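You operate a simulated robot arm through the tools that you are given. There is no shell and no other tool.

The job below is to be done with a simulated two-armed robot. You get a single attempt, and the scene is never put back.

TASK
Wipe under the red dish, then set the white lidded cup on it.
Fine: the ring stain, with the brown cloth; dish on the stone tray meanwhile; dish and cloth go back. What is to be rubbed or washed off counts as gone when no trace of it is left.

It is judged by the outcome, as a careful person would: the job done as asked, and still so three seconds after it is handed in. It fails if anything else is knocked over, pushed out of place, dropped, spilled or broken. Flat cloth is picked up by pressing the open fingertips on it (5 to 10 N) and closing them slowly along it; thin cloth reads only 2 to 8 mm in the jaws.

THE ROBOT
Two 7-joint arms with fingered hands on one trunk that stands fixed in place. Base frame: the origin is at the foot of the trunk, x ahead of it, y to its left, z up. Readings come in mm, degrees, newtons and seconds.
The left shoulder is at [30, 186, 1347], the right one opposite. With the tool pointing down near the work surface each hand reaches from about 100 to 640 mm from the base axis, measured 20 degrees to its own side. Payload 3.6 kg a hand.
The tool frame of a hand sits at the grasp point between the pads (the TCP): z along the fingers, y along the line on which they close. The tips reach 26 mm beyond it. The gripper opens to 88 mm; its body begins 30 mm behind the TCP. The gripper is a hand of 3 fingers: y runs from the thumb to the fingers, the wrist lies at [-17, -98, -164] in the tool frame.
Orientation is that of the tool frame in the base frame, as a unit quaternion [x, y, z, w]. With the fingers straight down and the wrist toward the robot, the tool's x, y and z point along [0, 1, 0], [1, 0, 0] and [0, 0, -1] of the base frame.

THE INTERFACE
- The arms move only by the tool play_rows. It takes "left_plan", "right_plan" or both (then of equal length, played together; a hand with none holds still); each is a list of rows, each a list of 6 numbers: the shift along the base's x, y, z in mm, then the turn, a rotation vector about the base's x, y, z in degrees. In form: [[tx, ty, tz, rx, ry, rz], ...]. A call has 1 to 20 rows; each row is the pose to reach, as a shift and turn from the pose commanded when the call began. A row lasts 0.2 s, in which the tool goes at most 50 mm and 8.6 degrees; a call with a longer step from one row to the next is refused whole. A pose out of reach is approached as far as the arm can. The call stops where the force on the tool passes 40 N (or 10 N more than at its start, if that is more) or the arm is blocked; 0.2 s more then pass. In this call time passes only in rows, and 0.2 s behind the last. It gives the time, the measured TCP pose, the force on the tool (base axes), the opening and the grip force at its end, in the units of the frame above (readings bear some noise), with the torque about the TCP (base axes, N m) and any sound that the robot's microphone picked up.
- Cameras (640 x 400 px; columns grow to the right, rows downward): "scene" is now at [210.6, -31.2, 1304.6]; the picture's right is [-0.40, -0.91, -0.00], its down [0.20, -0.09, -0.98] and it looks along [0.89, -0.39, 0.22] (base axes); focal length 214 px, centre (320, 200). "left" rides on the left gripper at [-56, -80, -102] in its tool frame; the picture's right is [-0.73, -0.32, 0.60], its down [0.62, -0.66, 0.41] and it looks along [0.27, 0.68, 0.69] (tool axes); focal length 247 px, centre (320, 200). "right" rides on the right gripper at [56, -80, -102] in its tool frame; the picture's right is [-0.73, 0.32, -0.60], its down [-0.62, -0.66, 0.41] and it looks along [-0.27, 0.68, 0.69] (tool axes); focal length 247 px, centre (320, 200).
- snapshot(camera): a new picture of that camera. It takes no simulated time.
- lift_body(by): moves the trunk up (or, below 0, down) by that many mm; the arms and the scene camera ride with it, the base frame stays. It gives what a move gives, with no picture.
- move_fingers(fingers, thumb_bend, thumb_turn, hand): sets how far each is bent, from 0 (flat) to 1 (curled in); at 0.3 the hand is open as for a grip, at 0.7 the pads meet at the TCP. One left out holds its place. A second passes; each finger stops where it meets its share of the squeeze, and holds until it gets a number again. It is the only way to open and close the hand. It gives what a move gives, with no picture; readings hold the bend of each and the force on the fingers (four entries, about 0 where the hand has none), thumb and palm. thumb_turn goes from beside the hand (0) to across from the fingers (1), as for a grip.
- head_to(pan, tilt): turns the head with the scene camera to pan (to the left, within 60 degrees either way) and tilt (down, from -29 to 69), counted from straight ahead of the robot (the tilt from the chest, where the trunk bows). It gives what a move gives.
- probe_pixels(camera, pixels): for up to 12 pixels [column, row] of the newest picture of that camera ("zoom" is the newest enlarged one), the place [x, y, z] in the base frame of the surface seen there, good to about 3 mm, but the place of the scene camera against the robot may be out by one fixed shift of up to 18 mm in any direction. It takes no simulated time.
- zoom(camera, box): a new picture of the part [left, top, right, bottom] of that camera's present view, enlarged. It takes no simulated time.
- job_done(): hands the job in; it is judged then, once.

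Open the grippers and draw the arms clear of the work before you hand the job in, unless the task says otherwise.

The tools are called as a command line: name --argument value ..., lists and objects as JSON in quotes. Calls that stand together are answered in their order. play_rows: Moves the arms, as the interface text tells. Its arguments: {"type":"object","properties":{"left_plan":{"type":"array","items":{"type":"array","items":{"type":"number"}}},"right_plan":{"type":"array","items":{"type":"array","items":{"type":"number"}}}},"required":[]} The other tools are called the same way: lift_body (by) moves the trunk up or down; move_fingers (fingers, thumb_bend, thumb_turn, hand) moves the fingers one by one; head_to (pan, tilt) turns the head that bears the scene camera; snapshot (camera) takes a picture; probe_pixels (camera, pixels) gives the place of the surface under pixels of a picture; zoom (camera, box) takes an enlarged picture of a part of a camera's view; job_done () hands the job in.

At the start:

```text
clock: 0.0
left_tool_pos: [352.1, -43.0, 1110.2]
left_tcp_rot: [0.697, 0.717, 0.005, -0.01]
left_wrist_force: [-0.2, 0.4, 0.0]
left_ft_torque: [0.0, -0.01, -0.01]
left_finger_gap: 88.0
left_grip_force: 0.1
left_shape: jaw
left_bend: [0.3, 0.3, 0.98]
left_finger forces: [0.0, 0.1, 0.1, 0.1, 0.0, 0.0]
right_tool_pos: [289.7, -371.9, 1050.5]
right_tcp_rot: [0.707, 0.708, 0.0, 0.0]
right_wrist_force: [-0.3, -1.2, -0.1]
right_ft_torque: [-0.01, 0.02, 0.0]
right_finger_gap: 87.8
right_grip_force: 0.1
right_shape: jaw
right_bend: [0.3, 0.3, 0.98]
right_finger forces: [0.1, 0.1, 0.0, 0.1, 0.0, 0.1]
trunk travel left (down, up): [-490.0, 268.0]
head pan, tilt (commanded): [-25.6, 68.8]
```

scene: 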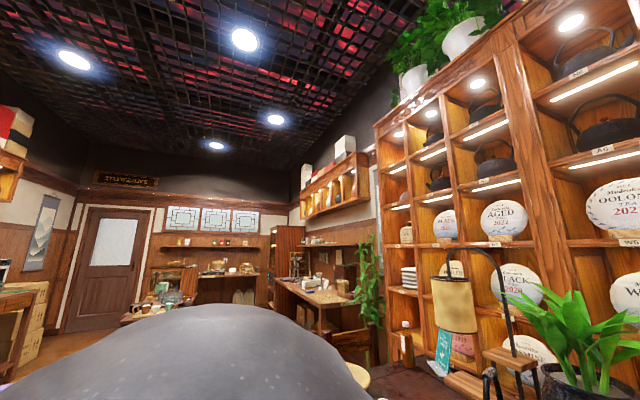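
right: 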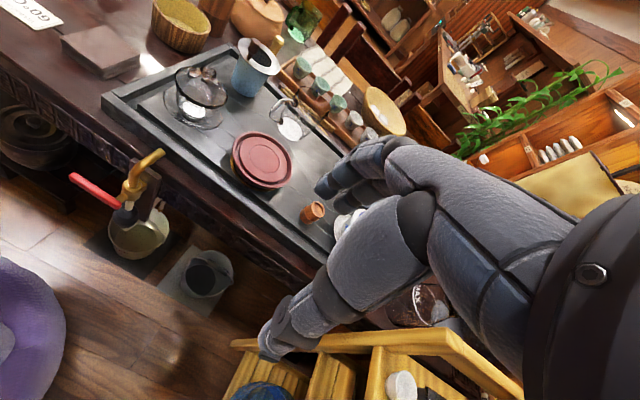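
left: 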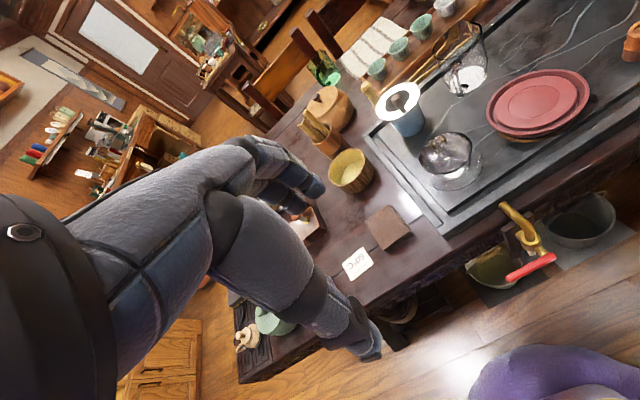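

The scene camera is looking upward at shelves and ceiling, with a grey dome filling the bottom. I'll turn the head toward the table and see how tilt acts.

head_to --pan -10 --tilt 60

snapshot --camera "scene"

```text
clock: 0.8
left_tool_pos: [361.9, -32.3, 1103.6]
left_tcp_rot: [0.684, 0.729, 0.01, -0.018]
left_wrist_force: [0.7, -0.2, -0.6]
left_ft_torque: [0.0, -0.02, 0.0]
left_finger_gap: 87.9
left_grip_force: 0.0
left_shape: jaw
left_bend: [0.3, 0.3, 0.97]
left_finger forces: [0.1, 0.0, 0.0, 0.0, 0.0, 0.0]
right_tool_pos: [288.5, -370.7, 1048.4]
right_tcp_rot: [0.706, 0.708, -0.001, 0.0]
right_wrist_force: [0.3, -0.6, 0.4]
right_ft_torque: [0.04, 0.0, -0.02]
right_finger_gap: 88.2
right_grip_force: 0.0
right_shape: jaw
right_bend: [0.3, 0.3, 0.98]
right_finger forces: [0.0, 0.1, 0.0, 0.0, 0.0, 0.1]
trunk travel left (down, up): [-490.0, 268.0]
head pan, tilt (commanded): [-10.0, 60.0]
```

```text
taken
```

scene: 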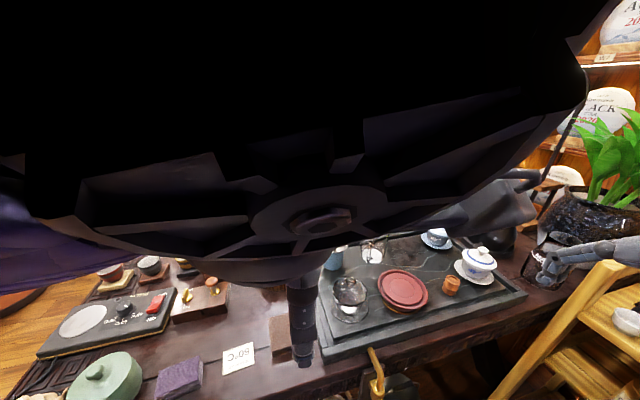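

The black mass in front of the camera is the left wrist (about [254,-60,1274], just ahead of the camera at [210,-31,1304]). I'll move the left hand to the left, high above the table, to clear the view.

play_rows --left_plan '[[0, 40, 0, 0, 0, 0], [0, 80, 0, 0, 0, 0], [0, 120, 0, 0, 0, 0], [0, 160, 0, 0, 0, 0], [0, 200, 0, 0, 0, 0], [0, 240, 0, 0, 0, 0], [0, 280, 0, 0, 0, 0]]'

snapshot --camera "scene"

```text
clock: 2.4
left_tool_pos: [357.3, 239.0, 1107.7]
left_tcp_rot: [0.698, 0.716, 0.004, -0.008]
left_wrist_force: [-0.6, -0.5, 0.1]
left_ft_torque: [0.01, -0.01, -0.01]
left_finger_gap: 88.2
left_grip_force: 0.1
left_shape: jaw
left_bend: [0.3, 0.3, 0.98]
left_finger forces: [0.0, 0.0, 0.1, 0.0, 0.0, 0.0]
left hand out of reach, approached as far as the arm can: row 7
right_tool_pos: [288.1, -370.9, 1050.1]
right_tcp_rot: [0.707, 0.707, -0.001, 0.0]
right_wrist_force: [0.0, -0.3, -0.7]
right_ft_torque: [-0.01, -0.02, -0.03]
right_finger_gap: 87.8
right_grip_force: 0.1
right_shape: jaw
right_bend: [0.3, 0.3, 0.98]
right_finger forces: [0.0, 0.1, 0.0, 0.1, 0.1, 0.0]
trunk travel left (down, up): [-490.0, 268.0]
head pan, tilt (commanded): [-10.0, 60.0]
```

```text
taken
```

scene: 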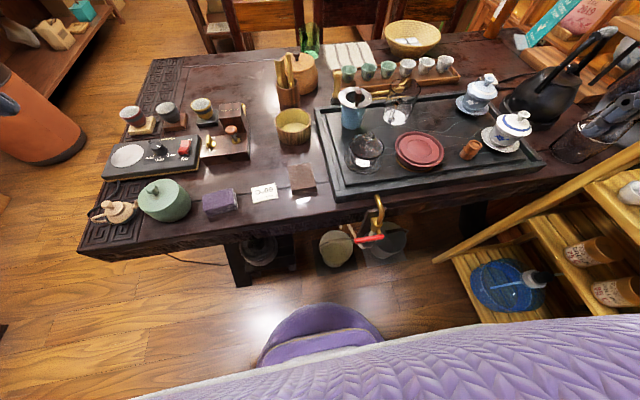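

Now the whole table is visible: dark tray with red dish at (419,150), lidded cups at (480,92) and (512,130), brown square at (302,178), purple block at (220,203). I'll zoom in on the parts.

zoom --camera "scene" --box '[310, 60, 560, 216]'

zoom --camera "scene" --box '[80, 80, 320, 230]'

```text
2.56 times, centred on (435, 138) of scene
```

zoom: 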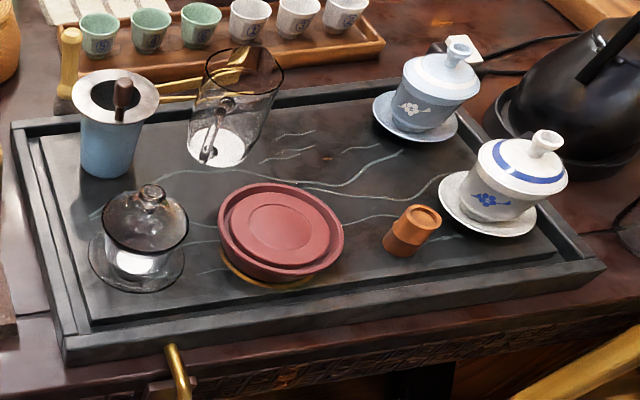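

```text
2.67 times, centred on (200, 155) of scene
```

zoom: 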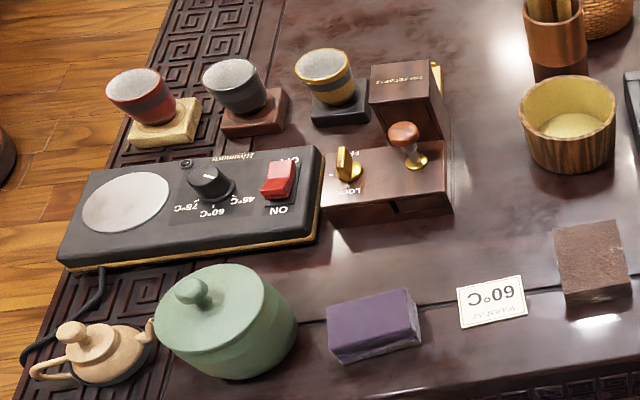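

The dish at zoom (280,230) sits on the slate tray with a yellow-brown ring peeking out below at (265,285); the white lidded cup is the one with the blue band at (520,180). I'll probe the places from the scene camera.

zoom --camera "scene" --box '[310, 60, 560, 216]'

probe_pixels --camera "zoom" --pixels '[[280, 225], [225, 225], [340, 240], [285, 188], [265, 285], [365, 270], [150, 240], [415, 215], [520, 175], [546, 138], [490, 230], [150, 190]]'

probe_pixels --camera "scene" --pixels '[[302, 178], [290, 168], [313, 168], [293, 195], [316, 189], [302, 192], [220, 200], [264, 192], [340, 190], [430, 172], [540, 163], [320, 112]]'

```text
2.56 times, centred on (435, 138) of scene
```

zoom: 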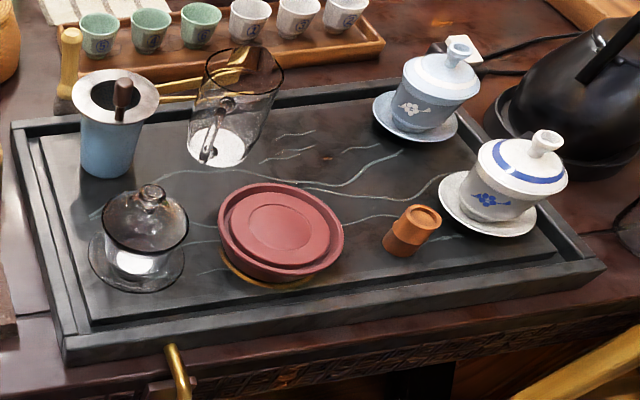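

```text
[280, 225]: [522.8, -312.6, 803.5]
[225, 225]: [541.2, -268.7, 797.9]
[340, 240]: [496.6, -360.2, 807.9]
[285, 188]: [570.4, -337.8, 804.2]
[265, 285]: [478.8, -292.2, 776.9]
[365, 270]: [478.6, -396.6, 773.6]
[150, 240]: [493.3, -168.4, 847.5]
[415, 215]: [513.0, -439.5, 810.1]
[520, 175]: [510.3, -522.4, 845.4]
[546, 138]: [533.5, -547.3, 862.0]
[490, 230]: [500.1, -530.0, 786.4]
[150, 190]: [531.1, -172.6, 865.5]
```

```text
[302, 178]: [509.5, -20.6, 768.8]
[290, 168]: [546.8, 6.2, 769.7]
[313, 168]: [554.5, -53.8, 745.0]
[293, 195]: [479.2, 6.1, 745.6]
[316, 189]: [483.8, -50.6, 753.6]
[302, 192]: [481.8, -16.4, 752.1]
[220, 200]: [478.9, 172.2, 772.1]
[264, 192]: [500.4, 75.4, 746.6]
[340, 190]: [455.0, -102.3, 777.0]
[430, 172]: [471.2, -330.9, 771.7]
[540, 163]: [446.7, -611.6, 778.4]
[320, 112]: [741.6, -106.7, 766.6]
```

Tray floor reads z≈773, dish top ≈804, table ≈745 (scene camera may be shifted). I'll bring the right hand closer above the dish to look with its more trustworthy hand camera.

play_rows --right_plan '[[25, 10, -20, 0, 0, 0], [50, 20, -40, 0, 0, 0], [75, 30, -60, 0, 0, 0], [100, 40, -80, 0, 0, 0], [120, 40, -100, 0, 0, 0]]'

snapshot --camera "right"

snapshot --camera "scene"

```text
clock: 3.6
left_tool_pos: [359.6, 236.4, 1106.9]
left_tcp_rot: [0.698, 0.716, 0.005, -0.01]
left_wrist_force: [-0.7, 0.5, 0.2]
left_ft_torque: [0.04, -0.01, 0.02]
left_finger_gap: 88.2
left_grip_force: 0.2
left_shape: jaw
left_bend: [0.3, 0.3, 0.98]
left_finger forces: [0.0, 0.0, 0.0, 0.1, 0.0, 0.1]
right_tool_pos: [411.1, -331.4, 949.5]
right_tcp_rot: [0.706, 0.708, 0.0, 0.001]
right_wrist_force: [-0.3, 0.2, -0.1]
right_ft_torque: [0.01, 0.01, 0.0]
right_finger_gap: 87.9
right_grip_force: 0.1
right_shape: jaw
right_bend: [0.3, 0.3, 0.98]
right_finger forces: [0.0, 0.0, 0.0, 0.1, 0.0, 0.0]
trunk travel left (down, up): [-490.0, 268.0]
head pan, tilt (commanded): [-10.0, 60.0]
```

```text
taken
```

right: 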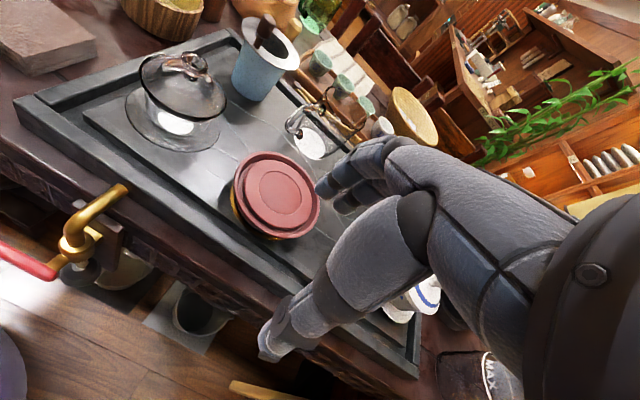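

```text
taken
```

scene: 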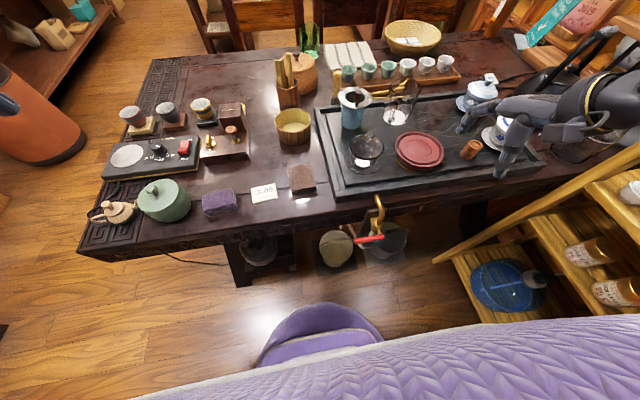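

The right camera sees the dish at (276,195). I'll zoom in and probe dish edges, centre and tray with this camera to calibrate.

zoom --camera "right" --box '[200, 130, 344, 250]'

probe_pixels --camera "right" --pixels '[[280, 192], [255, 210], [306, 222], [247, 175], [262, 232], [318, 215], [240, 215], [210, 205], [180, 90], [190, 55], [300, 262], [165, 170]]'

probe_pixels --camera "scene" --pixels '[[419, 150], [400, 147], [440, 157], [419, 133], [418, 170], [365, 150], [330, 196], [318, 112], [512, 122], [470, 150]]'

```text
3.33 times, centred on (272, 190) of right
```

zoom: 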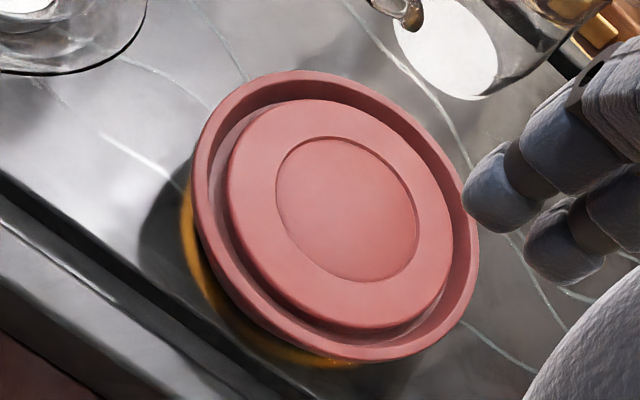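

```text
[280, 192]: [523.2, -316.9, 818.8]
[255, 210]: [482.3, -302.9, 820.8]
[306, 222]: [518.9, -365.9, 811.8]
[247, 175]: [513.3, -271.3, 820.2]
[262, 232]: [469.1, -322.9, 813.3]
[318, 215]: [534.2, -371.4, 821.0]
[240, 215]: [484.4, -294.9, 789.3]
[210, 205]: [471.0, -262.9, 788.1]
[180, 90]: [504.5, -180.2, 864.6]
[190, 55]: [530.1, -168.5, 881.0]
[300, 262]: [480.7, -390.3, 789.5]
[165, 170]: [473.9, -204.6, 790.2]
```

```text
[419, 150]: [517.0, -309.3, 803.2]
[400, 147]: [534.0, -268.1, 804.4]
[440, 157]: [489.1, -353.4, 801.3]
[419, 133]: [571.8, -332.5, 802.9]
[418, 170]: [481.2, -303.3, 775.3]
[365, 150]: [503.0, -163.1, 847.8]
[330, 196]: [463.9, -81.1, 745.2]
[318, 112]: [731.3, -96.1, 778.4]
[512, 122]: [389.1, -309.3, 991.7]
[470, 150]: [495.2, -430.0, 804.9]
```

Right camera gives tray floor z≈789 and dish centre ≈(523,-317,819), rim radius ≈54 mm; the scene camera reads ~15 mm too low. Next I'll move the hand right and back to look at the white lidded cup and clear space.

play_rows --right_plan '[[-20, -30, 0, 0, 0, 0], [-30, -60, 0, 0, 0, 0], [-30, -90, 10, 0, 0, 0], [-30, -120, 20, 0, 0, 0], [-30, -150, 20, 0, 0, 0]]'

snapshot --camera "right"

snapshot --camera "scene"

```text
clock: 4.8
left_tool_pos: [358.7, 236.3, 1107.7]
left_tcp_rot: [0.697, 0.717, 0.005, -0.011]
left_wrist_force: [0.3, 0.3, 0.9]
left_ft_torque: [0.03, 0.0, -0.01]
left_finger_gap: 88.1
left_grip_force: 0.0
left_shape: jaw
left_bend: [0.3, 0.3, 0.98]
left_finger forces: [0.0, 0.0, 0.0, 0.0, 0.0, 0.1]
right_tool_pos: [380.8, -482.2, 971.0]
right_tcp_rot: [0.707, 0.708, 0.0, 0.0]
right_wrist_force: [0.6, 0.4, 0.0]
right_ft_torque: [-0.01, 0.0, 0.01]
right_finger_gap: 87.7
right_grip_force: 0.2
right_shape: jaw
right_bend: [0.3, 0.3, 0.98]
right_finger forces: [0.1, 0.0, 0.0, 0.0, 0.0, 0.1]
trunk travel left (down, up): [-490.0, 268.0]
head pan, tilt (commanded): [-10.0, 60.0]
```

```text
taken
```

right: 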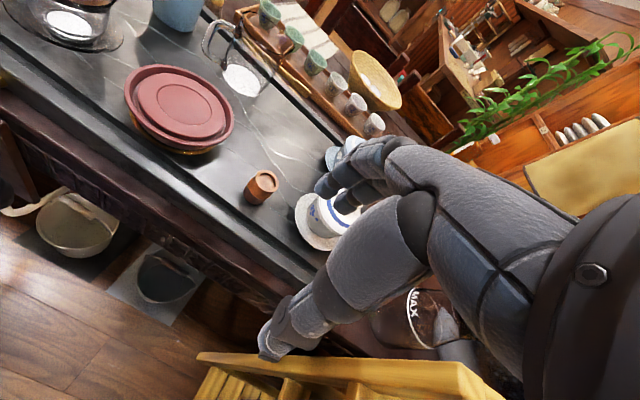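

```text
taken
```

scene: 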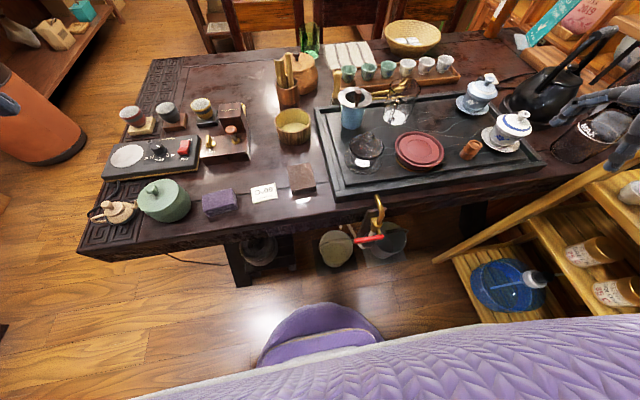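

The scene view now shows both gaiwans clearly. I'll probe the purple item, the yellow rail, the white cup parts, the empty tray area and tray edges.

probe_pixels --camera "scene" --pixels '[[310, 330], [480, 350], [350, 380], [610, 155], [540, 212], [450, 258], [440, 110], [450, 125], [463, 130], [600, 110], [590, 45], [400, 85]]'

zoom --camera "scene" --box '[440, 60, 568, 180]'

zoom --camera "right" --box '[240, 120, 400, 260]'

```text
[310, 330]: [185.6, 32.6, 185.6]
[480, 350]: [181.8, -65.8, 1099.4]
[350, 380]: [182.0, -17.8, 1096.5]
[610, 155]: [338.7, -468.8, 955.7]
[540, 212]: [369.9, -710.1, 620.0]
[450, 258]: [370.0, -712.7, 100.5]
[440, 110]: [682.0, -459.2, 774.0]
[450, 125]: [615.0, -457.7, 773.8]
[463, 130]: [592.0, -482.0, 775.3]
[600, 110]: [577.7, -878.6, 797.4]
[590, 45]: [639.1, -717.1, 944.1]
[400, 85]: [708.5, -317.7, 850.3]
```

```text
3.33 times, centred on (504, 120) of scene
```

zoom: 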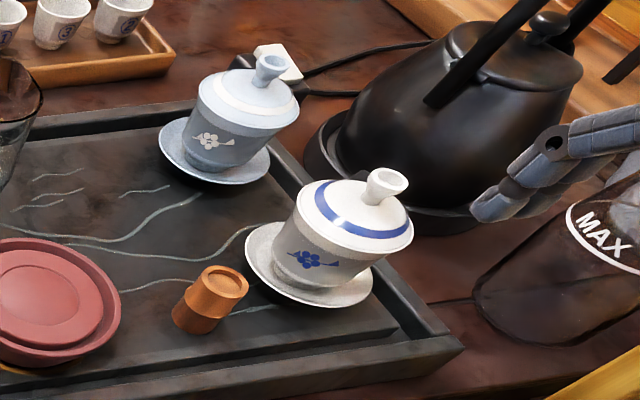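

```text
2.86 times, centred on (320, 190) of right
```

zoom: 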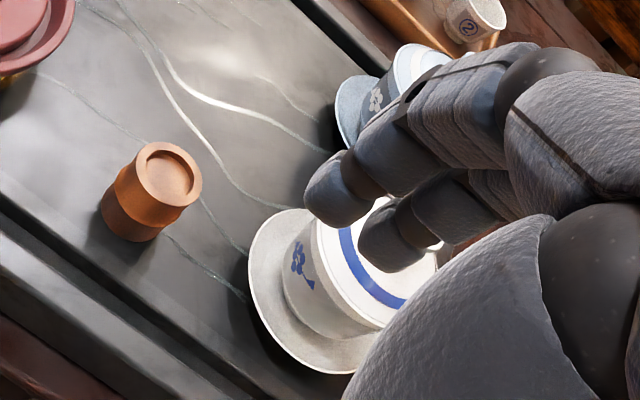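

The purple knit is the robot's own chest at z≈1100, and the yellow rail is low (z≈620 at y=-710). I'll probe object outlines on the tray to map free space.

zoom --camera "scene" --box '[310, 60, 560, 216]'

probe_pixels --camera "zoom" --pixels '[[215, 155], [270, 100], [235, 60], [372, 120], [420, 140], [459, 125], [440, 205], [485, 234], [535, 225], [385, 245], [425, 205], [395, 255]]'

probe_pixels --camera "zoom" --pixels '[[75, 345], [20, 125], [395, 85], [600, 270], [90, 320], [560, 255], [330, 130], [370, 95], [105, 170], [225, 270], [310, 285], [190, 270]]'

```text
2.56 times, centred on (435, 138) of scene
```

zoom: 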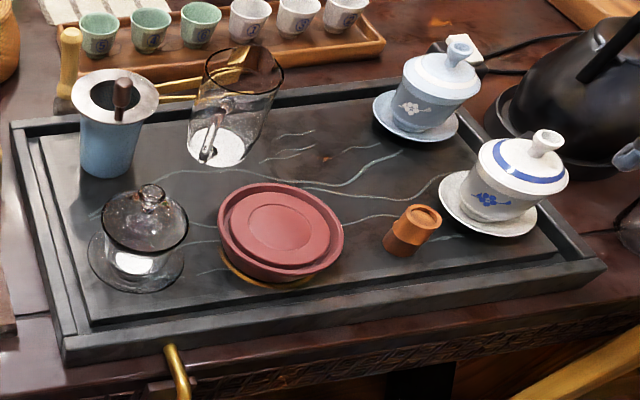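

```text
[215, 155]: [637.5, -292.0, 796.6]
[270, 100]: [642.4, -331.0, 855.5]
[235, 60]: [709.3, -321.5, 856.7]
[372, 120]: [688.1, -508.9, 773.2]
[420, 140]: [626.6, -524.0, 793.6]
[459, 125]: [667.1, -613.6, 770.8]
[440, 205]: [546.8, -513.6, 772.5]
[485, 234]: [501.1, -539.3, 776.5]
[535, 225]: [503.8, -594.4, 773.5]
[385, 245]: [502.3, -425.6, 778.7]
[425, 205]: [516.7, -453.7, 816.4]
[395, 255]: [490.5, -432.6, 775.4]
```

```text
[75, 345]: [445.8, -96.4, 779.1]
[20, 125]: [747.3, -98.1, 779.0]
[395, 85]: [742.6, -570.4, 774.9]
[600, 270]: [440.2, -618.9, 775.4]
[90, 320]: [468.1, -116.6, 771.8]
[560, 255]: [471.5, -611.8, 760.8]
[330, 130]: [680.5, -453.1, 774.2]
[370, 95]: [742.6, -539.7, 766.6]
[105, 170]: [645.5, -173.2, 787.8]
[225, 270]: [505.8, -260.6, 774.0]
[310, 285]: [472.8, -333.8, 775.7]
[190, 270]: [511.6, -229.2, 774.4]
```

Free tray spot is around (630,-430), between pitcher, blue gaiwan and the small orange cup. The dish (≈108 mm) is wider than the 88 mm opening, so I'll test how wide the right hand opens with flatter fingers.

move_fingers --hand "right" --fingers 0.1 --thumb_bend 0.1

snapshot --camera "right"

zoom --camera "scene" --box '[540, 60, 640, 180]'

```text
clock: 5.8
left_tool_pos: [357.3, 238.1, 1108.8]
left_tcp_rot: [0.697, 0.717, 0.004, -0.01]
left_wrist_force: [-0.6, 0.7, 0.3]
left_ft_torque: [-0.03, -0.01, -0.01]
left_finger_gap: 88.0
left_grip_force: 0.1
left_shape: jaw
left_bend: [0.3, 0.3, 0.98]
left_finger forces: [0.1, 0.0, 0.1, 0.0, 0.0, 0.0]
right_tool_pos: [379.5, -480.8, 970.5]
right_tcp_rot: [0.706, 0.708, 0.0, 0.0]
right_wrist_force: [0.3, -0.3, 0.1]
right_ft_torque: [0.0, 0.03, -0.03]
right_finger_gap: 127.2
right_grip_force: 0.0
right_shape: fingers
right_bend: [0.1, 0.1, 0.98]
right_finger forces: [0.0, 0.0, 0.0, 0.0, 0.0, 0.0]
trunk travel left (down, up): [-490.0, 268.0]
head pan, tilt (commanded): [-10.0, 60.0]
```

```text
taken
```

right: 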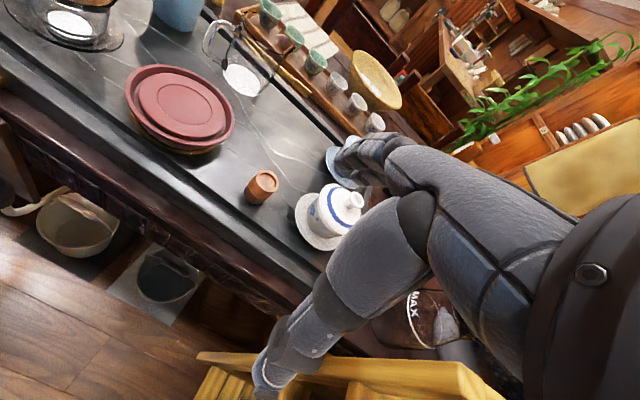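

```text
3.33 times, centred on (590, 120) of scene
```

zoom: 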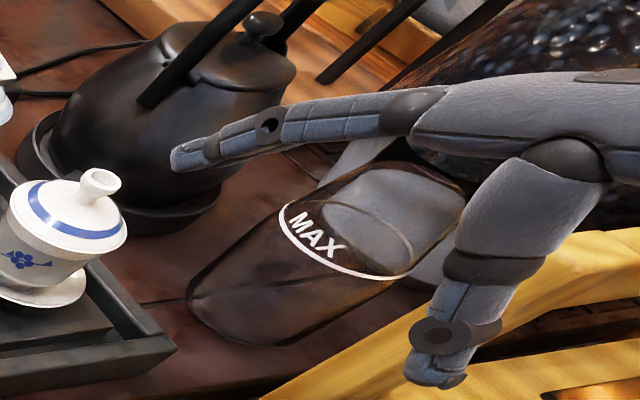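

Opening reads 127 mm at bend 0.1, so a diameter grip on the dish is possible. I'll set 0.2 (≈108 mm) and turn the head to look at the hand side-on, to see how the fingertips slope.

move_fingers --hand "right" --fingers 0.2 --thumb_bend 0.2

head_to --pan -55 --tilt 45

snapshot --camera "scene"

```text
clock: 6.8
left_tool_pos: [358.4, 237.4, 1108.2]
left_tcp_rot: [0.697, 0.717, 0.004, -0.01]
left_wrist_force: [0.4, 0.9, -1.0]
left_ft_torque: [-0.03, 0.03, -0.01]
left_finger_gap: 88.0
left_grip_force: 0.1
left_shape: jaw
left_bend: [0.3, 0.3, 0.98]
left_finger forces: [0.2, 0.0, 0.0, 0.1, 0.0, 0.0]
right_tool_pos: [380.2, -482.4, 970.4]
right_tcp_rot: [0.707, 0.708, 0.0, -0.001]
right_wrist_force: [-0.1, -0.1, 0.4]
right_ft_torque: [-0.01, -0.02, 0.04]
right_finger_gap: 110.0
right_grip_force: 0.1
right_shape: fingers
right_bend: [0.2, 0.2, 0.98]
right_finger forces: [0.1, 0.0, 0.1, 0.1, 0.1, 0.0]
trunk travel left (down, up): [-490.0, 268.0]
head pan, tilt (commanded): [-10.0, 60.0]
```

```text
clock: 7.9
left_tool_pos: [358.6, 237.7, 1107.7]
left_tcp_rot: [0.698, 0.716, 0.005, -0.01]
left_wrist_force: [0.3, -0.2, -0.4]
left_ft_torque: [0.02, 0.0, -0.01]
left_finger_gap: 88.1
left_grip_force: 0.1
left_shape: jaw
left_bend: [0.3, 0.3, 0.98]
left_finger forces: [0.0, 0.0, 0.1, 0.1, 0.0, 0.0]
right_tool_pos: [379.9, -481.0, 971.5]
right_tcp_rot: [0.706, 0.708, 0.0, 0.0]
right_wrist_force: [0.2, -0.5, -0.8]
right_ft_torque: [0.0, 0.03, 0.0]
right_finger_gap: 109.8
right_grip_force: 0.0
right_shape: fingers
right_bend: [0.2, 0.2, 0.98]
right_finger forces: [0.0, 0.0, 0.0, 0.0, 0.0, 0.1]
trunk travel left (down, up): [-490.0, 268.0]
head pan, tilt (commanded): [-55.0, 45.0]
```

```text
taken
```

scene: 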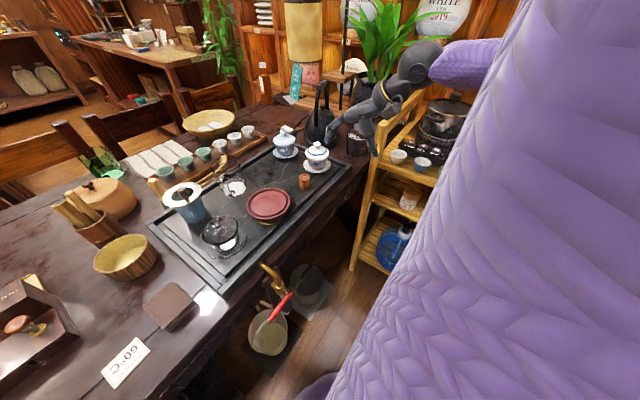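

The hand appears at about (375,110) in the scene view. I'll zoom there and probe finger points.

zoom --camera "scene" --box '[310, 50, 470, 160]'

```text
3.64 times, centred on (390, 105) of scene
```

zoom: 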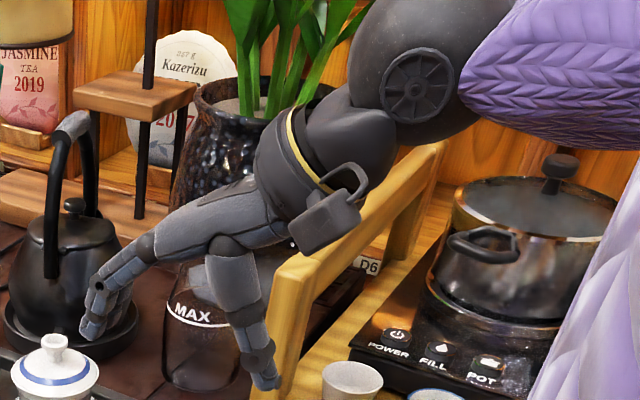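

The side view shows finger and thumb distal segments nearly vertical at bend 0.2. I'll probe tip heights to know where the tips are relative to the TCP (380,-482,971).

probe_pixels --camera "zoom" --pixels '[[90, 328], [97, 285], [130, 300], [135, 250], [110, 315], [268, 382], [262, 360], [245, 325], [230, 260], [180, 230]]'

```text
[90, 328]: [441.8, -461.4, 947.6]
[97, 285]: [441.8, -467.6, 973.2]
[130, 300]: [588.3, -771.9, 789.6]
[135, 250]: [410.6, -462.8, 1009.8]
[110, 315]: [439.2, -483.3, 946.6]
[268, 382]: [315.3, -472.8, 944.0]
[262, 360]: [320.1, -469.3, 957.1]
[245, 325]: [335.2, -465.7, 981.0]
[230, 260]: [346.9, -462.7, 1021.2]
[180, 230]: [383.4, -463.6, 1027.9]
```

Tips sit ~12–15 mm beyond the TCP at bend 0.2. Before planning to lower the trunk for reach, I'll probe the yellow rack and items near the right arm.

probe_pixels --camera "zoom" --pixels '[[285, 300], [430, 165], [280, 390], [440, 250], [540, 195], [560, 160], [190, 320], [200, 110], [70, 205], [85, 130], [355, 300], [460, 200]]'

probe_pixels --camera "scene" --pixels '[[374, 160], [410, 95], [440, 115], [420, 60], [390, 100], [355, 268], [268, 203], [317, 155], [285, 140], [305, 182], [232, 187], [220, 232]]'

```text
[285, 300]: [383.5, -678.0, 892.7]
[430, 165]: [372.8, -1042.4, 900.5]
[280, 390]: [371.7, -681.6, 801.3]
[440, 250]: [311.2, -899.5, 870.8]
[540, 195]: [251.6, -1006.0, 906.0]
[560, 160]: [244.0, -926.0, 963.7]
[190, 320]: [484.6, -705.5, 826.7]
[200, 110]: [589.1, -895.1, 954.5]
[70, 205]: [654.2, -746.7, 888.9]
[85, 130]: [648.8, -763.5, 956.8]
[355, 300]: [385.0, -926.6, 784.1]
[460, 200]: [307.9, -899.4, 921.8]
```

```text
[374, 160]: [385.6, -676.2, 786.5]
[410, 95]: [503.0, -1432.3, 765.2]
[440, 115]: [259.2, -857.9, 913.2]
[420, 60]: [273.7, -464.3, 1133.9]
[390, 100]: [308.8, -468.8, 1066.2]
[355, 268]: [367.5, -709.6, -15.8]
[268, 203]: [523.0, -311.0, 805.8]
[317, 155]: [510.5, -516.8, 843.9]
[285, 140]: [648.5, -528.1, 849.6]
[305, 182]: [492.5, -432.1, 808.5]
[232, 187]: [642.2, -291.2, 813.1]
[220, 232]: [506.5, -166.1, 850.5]
```

The rack tops out near z≈915 for y<-675, so I'll keep the arm inside of that. I'll raise both hands first, then lower the trunk to gain forward reach.

play_rows --right_plan '[[0, 10, 40, 0, 0, 0], [0, 20, 80, 0, 0, 0], [0, 30, 120, 0, 0, 0], [0, 40, 160, 0, 0, 0], [0, 50, 200, 0, 0, 0], [0, 60, 220, 0, 0, 0]]' --left_plan '[[-10, 0, 25, 0, 0, 0], [-20, 0, 50, 0, 0, 0], [-30, 0, 75, 0, 0, 0], [-40, 0, 100, 0, 0, 0], [-50, 0, 125, 0, 0, 0], [-60, 0, 150, 0, 0, 0]]'

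head_to --pan -20 --tilt 60

snapshot --camera "scene"

```text
clock: 9.3
left_tool_pos: [352.4, 235.8, 1272.4]
left_tcp_rot: [0.697, 0.717, 0.005, -0.01]
left_wrist_force: [0.1, -0.3, 0.0]
left_ft_torque: [0.0, 0.0, 0.02]
left_finger_gap: 87.9
left_grip_force: 0.0
left_shape: jaw
left_bend: [0.3, 0.3, 0.98]
left_finger forces: [0.1, 0.0, 0.0, 0.1, 0.0, 0.0]
left hand out of reach, approached as far as the arm can: row 1, 2, 3, 4, 5, 6
right_tool_pos: [379.4, -420.3, 1189.9]
right_tcp_rot: [0.706, 0.708, -0.002, 0.0]
right_wrist_force: [-0.1, 0.6, -0.3]
right_ft_torque: [0.0, 0.0, 0.02]
right_finger_gap: 109.8
right_grip_force: 0.1
right_shape: fingers
right_bend: [0.2, 0.2, 0.98]
right_finger forces: [0.0, 0.1, 0.0, 0.0, 0.0, 0.1]
trunk travel left (down, up): [-490.0, 268.0]
head pan, tilt (commanded): [-55.0, 45.0]
```

```text
clock: 10.3
left_tool_pos: [353.4, 235.7, 1272.1]
left_tcp_rot: [0.697, 0.717, 0.005, -0.01]
left_wrist_force: [0.2, 0.3, -0.5]
left_ft_torque: [-0.02, -0.01, 0.02]
left_finger_gap: 88.1
left_grip_force: 0.0
left_shape: jaw
left_bend: [0.3, 0.3, 0.98]
left_finger forces: [0.0, 0.1, 0.1, 0.0, 0.0, 0.0]
right_tool_pos: [379.8, -421.5, 1189.4]
right_tcp_rot: [0.706, 0.708, 0.0, 0.0]
right_wrist_force: [-0.1, -0.5, -0.2]
right_ft_torque: [0.01, -0.02, 0.01]
right_finger_gap: 109.4
right_grip_force: 0.1
right_shape: fingers
right_bend: [0.2, 0.2, 0.98]
right_finger forces: [0.1, 0.0, 0.0, 0.0, 0.0, 0.0]
trunk travel left (down, up): [-490.0, 268.0]
head pan, tilt (commanded): [-20.0, 60.0]
```

```text
taken
```

scene: 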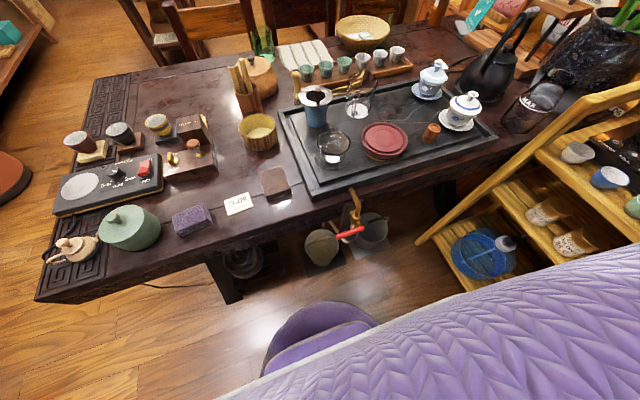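

Both hands are up (right z≈1190, left z≈1272) and the table is fully visible. Now I lower the trunk in two steps, watching the force readings.

lift_body --by -110

lift_body --by -100

snapshot --camera "scene"

snapshot --camera "right"

```text
clock: 11.7
left_tool_pos: [368.0, 237.0, 1148.7]
left_tcp_rot: [0.698, 0.716, -0.01, -0.026]
left_wrist_force: [-0.4, -1.0, 0.0]
left_ft_torque: [-0.04, -0.02, 0.0]
left_finger_gap: 88.0
left_grip_force: 0.1
left_shape: jaw
left_bend: [0.3, 0.3, 0.98]
left_finger forces: [0.0, 0.0, 0.0, 0.0, 0.0, 0.1]
right_tool_pos: [378.6, -421.2, 1080.5]
right_tcp_rot: [0.707, 0.708, -0.001, -0.001]
right_wrist_force: [0.3, 0.0, -0.6]
right_ft_torque: [0.03, 0.01, 0.02]
right_finger_gap: 109.5
right_grip_force: 0.1
right_shape: fingers
right_bend: [0.2, 0.2, 0.98]
right_finger forces: [0.1, 0.0, 0.0, 0.1, 0.1, 0.0]
trunk travel left (down, up): [-380.0, 378.0]
head pan, tilt (commanded): [-20.0, 60.0]
```

```text
clock: 13.1
left_tool_pos: [386.4, 236.2, 1027.2]
left_tcp_rot: [0.696, 0.715, -0.034, -0.051]
left_wrist_force: [-0.2, 0.0, 0.7]
left_ft_torque: [-0.03, 0.01, 0.01]
left_finger_gap: 88.0
left_grip_force: 0.0
left_shape: jaw
left_bend: [0.3, 0.3, 0.98]
left_finger forces: [0.1, 0.0, 0.0, 0.1, 0.0, 0.1]
right_tool_pos: [379.2, -422.2, 979.9]
right_tcp_rot: [0.706, 0.708, 0.0, 0.0]
right_wrist_force: [0.2, -0.4, -0.8]
right_ft_torque: [0.03, -0.01, -0.02]
right_finger_gap: 109.3
right_grip_force: 0.1
right_shape: fingers
right_bend: [0.2, 0.2, 0.98]
right_finger forces: [0.2, 0.0, 0.0, 0.0, 0.1, 0.0]
trunk travel left (down, up): [-280.0, 478.0]
head pan, tilt (commanded): [-20.0, 60.0]
```

```text
taken
```

scene: 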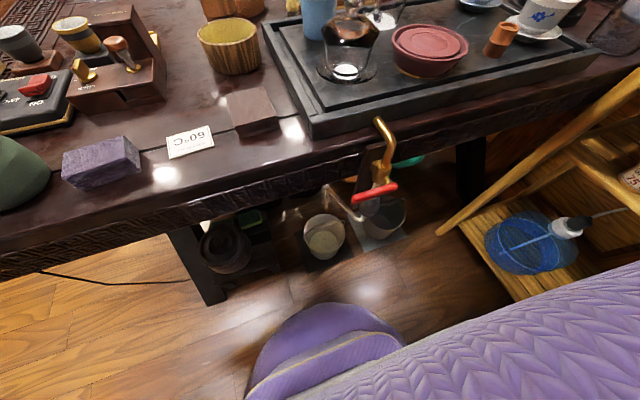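

```text
taken
```

right: 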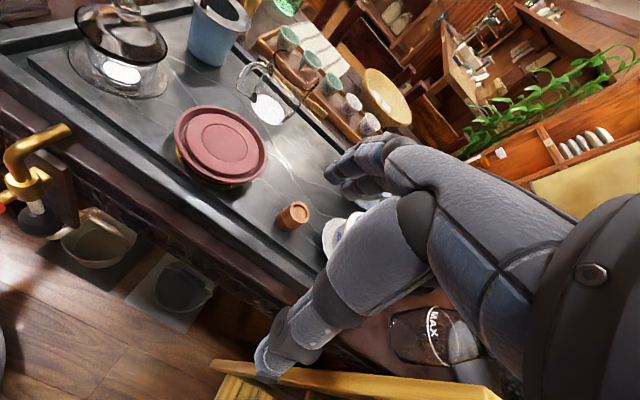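

The trunk is down 210 mm; right hand is at (379,-422,980) with dish visible at (220,145) in its camera. I'll tilt the head up a bit and bring the right hand above the dish with a −20° yaw (wrist toward the shoulder), and lift the left hand a little.

play_rows --right_plan '[[36, 26, -20, 0, 0, -5], [72, 52, -40, 0, 0, -10], [108, 78, -60, 0, 0, -15], [144, 105, -80, 0, 0, -20]]'

head_to --pan -25 --tilt 45

snapshot --camera "scene"

snapshot --camera "right"

```text
clock: 14.1
left_tool_pos: [387.8, 237.5, 1026.8]
left_tcp_rot: [0.696, 0.715, -0.036, -0.051]
left_wrist_force: [-0.7, 0.2, 0.1]
left_ft_torque: [0.05, -0.02, 0.0]
left_finger_gap: 88.0
left_grip_force: 0.0
left_shape: jaw
left_bend: [0.3, 0.3, 0.98]
left_finger forces: [0.0, 0.1, 0.0, 0.1, 0.0, 0.0]
right_tool_pos: [522.9, -314.5, 900.7]
right_tcp_rot: [0.819, 0.573, -0.001, 0.0]
right_wrist_force: [-0.1, 0.4, -0.3]
right_ft_torque: [0.02, 0.0, 0.01]
right_finger_gap: 109.8
right_grip_force: 0.1
right_shape: fingers
right_bend: [0.2, 0.2, 0.98]
right_finger forces: [0.1, 0.0, 0.0, 0.0, 0.1, 0.1]
trunk travel left (down, up): [-280.0, 478.0]
head pan, tilt (commanded): [-20.0, 60.0]
```

```text
clock: 14.8
left_tool_pos: [388.3, 236.8, 1027.3]
left_tcp_rot: [0.696, 0.715, -0.035, -0.052]
left_wrist_force: [0.4, -0.3, 0.7]
left_ft_torque: [-0.01, -0.01, -0.02]
left_finger_gap: 87.8
left_grip_force: 0.0
left_shape: jaw
left_bend: [0.3, 0.3, 0.98]
left_finger forces: [0.0, 0.0, 0.0, 0.0, 0.1, 0.0]
right_tool_pos: [522.9, -315.1, 900.3]
right_tcp_rot: [0.819, 0.574, 0.0, 0.001]
right_wrist_force: [0.3, 0.8, 0.2]
right_ft_torque: [-0.01, 0.03, -0.01]
right_finger_gap: 109.5
right_grip_force: 0.1
right_shape: fingers
right_bend: [0.2, 0.2, 0.98]
right_finger forces: [0.1, 0.0, 0.0, 0.0, 0.1, 0.0]
trunk travel left (down, up): [-280.0, 478.0]
head pan, tilt (commanded): [-25.0, 45.0]
```

```text
taken
```

scene: 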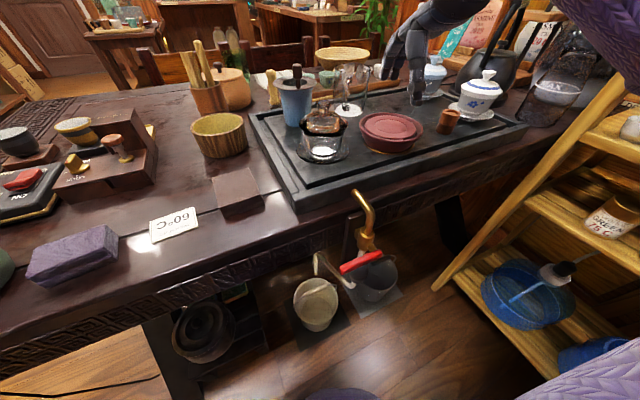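

```text
taken
```

right: 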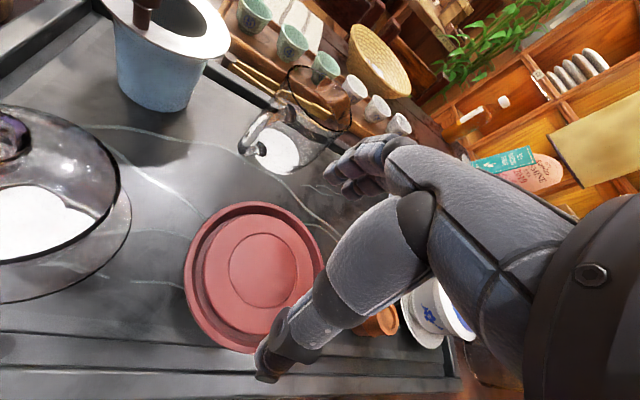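

The dish is now at (250,275) in the right camera, directly below the hand. I'll zoom on it and probe the rim for a precise centre.

zoom --camera "right" --box '[160, 180, 352, 370]'

probe_pixels --camera "right" --pixels '[[262, 272], [190, 280], [196, 240], [222, 212], [260, 206], [300, 222], [318, 258], [240, 348], [205, 330], [228, 288], [265, 314], [180, 262]]'

```text
2.11 times, centred on (256, 275) of right
```

zoom: 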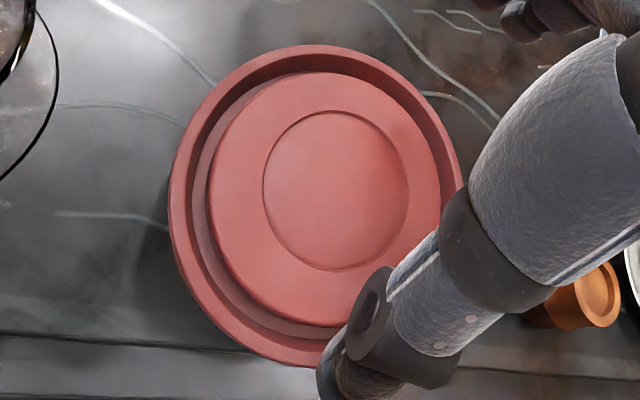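

```text
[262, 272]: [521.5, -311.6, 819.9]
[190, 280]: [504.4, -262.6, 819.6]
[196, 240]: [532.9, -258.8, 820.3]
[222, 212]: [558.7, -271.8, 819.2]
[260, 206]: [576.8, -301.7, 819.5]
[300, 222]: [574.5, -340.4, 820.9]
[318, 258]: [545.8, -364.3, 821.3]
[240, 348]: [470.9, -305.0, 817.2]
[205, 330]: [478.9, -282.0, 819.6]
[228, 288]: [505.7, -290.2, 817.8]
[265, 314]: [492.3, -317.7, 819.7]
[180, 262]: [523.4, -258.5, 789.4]
```

Rim fit gives centre ≈(525,-313), radius ≈55, top z≈820, tray 789. Before descending I'll check the glass pitcher's nearest parts and the tray lip against the finger positions.

probe_pixels --camera "right" --pixels '[[243, 148], [262, 150], [300, 160], [328, 140], [347, 125], [265, 118], [290, 75], [100, 355], [100, 385], [150, 345], [372, 322], [125, 225]]'

zoom --camera "scene" --box '[280, 30, 480, 180]'

```text
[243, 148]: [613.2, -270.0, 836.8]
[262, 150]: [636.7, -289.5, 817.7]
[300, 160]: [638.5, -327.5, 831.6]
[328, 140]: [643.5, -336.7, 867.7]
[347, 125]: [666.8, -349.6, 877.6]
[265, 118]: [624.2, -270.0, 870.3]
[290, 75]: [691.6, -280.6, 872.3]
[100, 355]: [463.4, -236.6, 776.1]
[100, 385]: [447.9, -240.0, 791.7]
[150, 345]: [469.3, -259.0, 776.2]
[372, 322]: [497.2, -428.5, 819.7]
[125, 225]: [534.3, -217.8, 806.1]
```

```text
2.67 times, centred on (380, 105) of scene
```

zoom: 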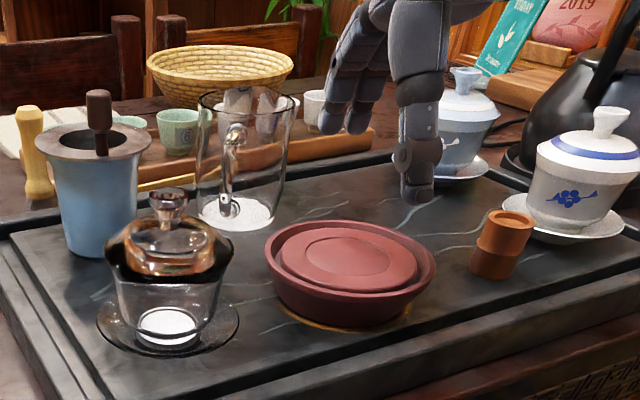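

The scene zoom shows the dish wall tapering below the rim; there's a gutter (z≈776) between slab and lip where the thumb will be, and the pitcher (nearest ≈(613,-270)) is clear of the fingers. I'll open wider and descend to TCP z≈813.

move_fingers --hand "right" --fingers 0.07 --thumb_bend 0.07

play_rows --right_plan '[[1, 1, -20, 0, 0, 0], [2, 2, -40, 0, 0, 0], [2, 2, -55, 0, 0, 0], [2, 2, -70, 0, 0, 0], [2, 2, -80, 0, 0, 0], [2, 2, -87, 0, 0, 0]]'

snapshot --camera "right"

zoom --camera "scene" --box '[280, 30, 480, 180]'

```text
clock: 15.8
left_tool_pos: [387.6, 237.1, 1026.8]
left_tcp_rot: [0.697, 0.715, -0.036, -0.051]
left_wrist_force: [0.0, -0.5, -0.3]
left_ft_torque: [0.01, 0.0, 0.03]
left_finger_gap: 87.9
left_grip_force: 0.1
left_shape: jaw
left_bend: [0.3, 0.3, 0.98]
left_finger forces: [0.1, 0.0, 0.0, 0.0, 0.0, 0.0]
right_tool_pos: [522.7, -315.0, 900.9]
right_tcp_rot: [0.818, 0.575, 0.0, 0.0]
right_wrist_force: [0.2, 0.2, -0.3]
right_ft_torque: [-0.03, -0.02, 0.0]
right_finger_gap: 131.9
right_grip_force: 0.0
right_shape: fingers
right_bend: [0.07, 0.07, 0.98]
right_finger forces: [0.1, 0.1, 0.0, 0.1, 0.0, 0.1]
trunk travel left (down, up): [-280.0, 478.0]
head pan, tilt (commanded): [-25.0, 45.0]
```

```text
clock: 17.3
left_tool_pos: [384.7, 237.3, 1027.5]
left_tcp_rot: [0.696, 0.715, -0.035, -0.051]
left_wrist_force: [0.3, 0.0, -0.8]
left_ft_torque: [0.04, 0.03, -0.01]
left_finger_gap: 88.0
left_grip_force: 0.1
left_shape: jaw
left_bend: [0.3, 0.3, 0.98]
left_finger forces: [0.0, 0.1, 0.0, 0.1, 0.0, 0.0]
right_tool_pos: [526.4, -313.5, 821.6]
right_tcp_rot: [0.818, 0.575, 0.008, 0.002]
right_wrist_force: [-10.0, 2.6, 23.4]
right_ft_torque: [0.42, 1.31, 0.04]
right_finger_gap: 135.0
right_grip_force: 12.2
right_shape: fingers
right_bend: [0.07, 0.0, 0.98]
right_finger forces: [0.0, 0.1, 0.1, 0.0, 25.2, 0.1]
trunk travel left (down, up): [-280.0, 478.0]
head pan, tilt (commanded): [-25.0, 45.0]
stopped in row 6 (right hand): the force on the tool passed its limit at 42 N (the readings are from after the stop); the commanded pose is now the measured one
```

```text
taken
```

right: 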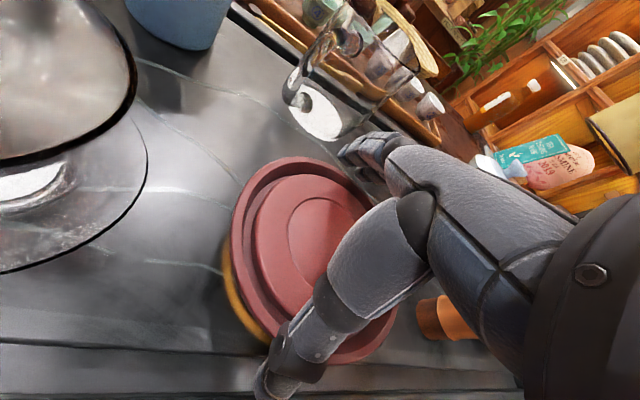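

```text
2.67 times, centred on (380, 105) of scene
```

zoom: 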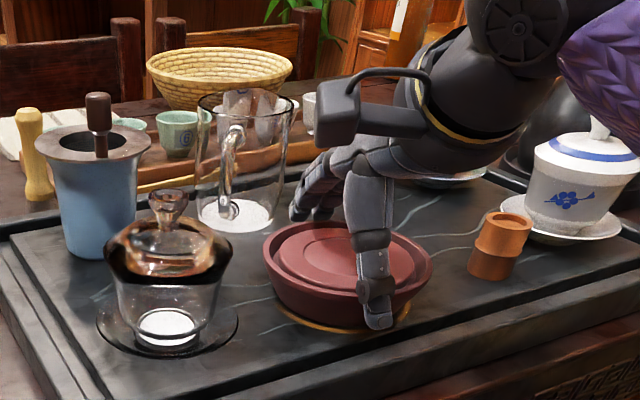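

The thumb's sloped inner side wedged on the rim (25 N on thumb) at z≈822. I'll back straight up and check whether the dish shifted.

play_rows --right_plan '[[0, 0, 12, 0, 0, 0], [0, 0, 25, 0, 0, 0], [0, 0, 45, 0, 0, 0]]'

snapshot --camera "right"

zoom --camera "scene" --box '[280, 30, 480, 180]'

```text
clock: 18.1
left_tool_pos: [387.2, 236.2, 1027.3]
left_tcp_rot: [0.697, 0.715, -0.035, -0.051]
left_wrist_force: [0.5, 0.4, 1.2]
left_ft_torque: [0.0, 0.02, 0.01]
left_finger_gap: 88.0
left_grip_force: 0.1
left_shape: jaw
left_bend: [0.3, 0.3, 0.98]
left_finger forces: [0.0, 0.0, 0.0, 0.1, 0.0, 0.0]
right_tool_pos: [526.9, -314.5, 862.1]
right_tcp_rot: [0.818, 0.575, 0.004, 0.001]
right_wrist_force: [0.0, 0.0, 0.2]
right_ft_torque: [-0.01, 0.0, 0.02]
right_finger_gap: 132.4
right_grip_force: 0.2
right_shape: fingers
right_bend: [0.07, 0.07, 0.98]
right_finger forces: [0.0, 0.1, 0.0, 0.0, 0.0, 0.1]
trunk travel left (down, up): [-280.0, 478.0]
head pan, tilt (commanded): [-25.0, 45.0]
```

```text
taken
```

right: 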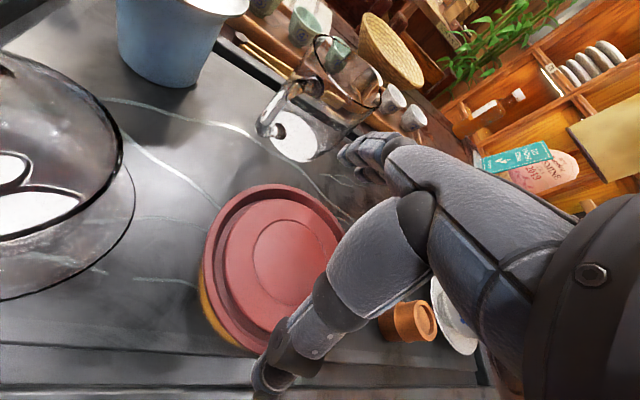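

```text
2.67 times, centred on (380, 105) of scene
```

zoom: 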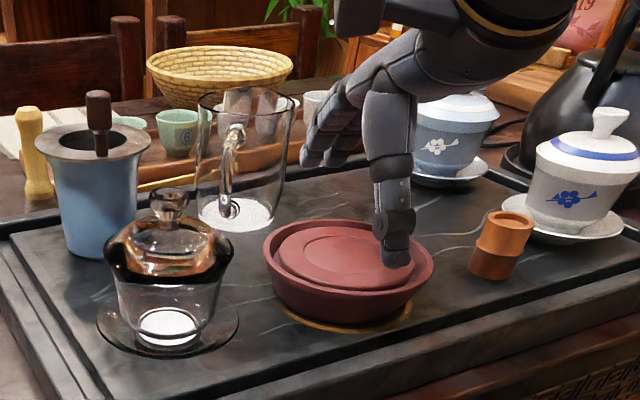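

The dish barely moved. I'll re-probe the rim in the right camera for its current centre, and the thumb and fingertips.

probe_pixels --camera "right" --pixels '[[207, 262], [213, 235], [235, 200], [270, 186], [305, 193], [334, 217], [225, 325], [250, 348], [205, 290], [284, 262], [262, 380], [348, 155]]'

zoom --camera "right" --box '[180, 170, 372, 390]'

```text
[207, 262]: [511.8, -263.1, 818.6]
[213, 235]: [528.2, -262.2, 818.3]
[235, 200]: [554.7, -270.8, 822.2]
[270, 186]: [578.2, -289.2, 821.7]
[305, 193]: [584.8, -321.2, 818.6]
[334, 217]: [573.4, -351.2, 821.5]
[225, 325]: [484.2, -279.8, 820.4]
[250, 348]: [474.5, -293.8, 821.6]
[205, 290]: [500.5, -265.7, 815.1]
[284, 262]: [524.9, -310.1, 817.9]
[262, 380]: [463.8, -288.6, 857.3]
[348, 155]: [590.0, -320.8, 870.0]
```

```text
1.82 times, centred on (276, 280) of right
```

zoom: 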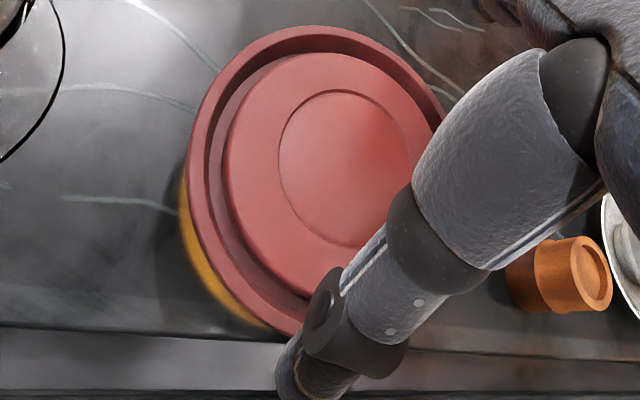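

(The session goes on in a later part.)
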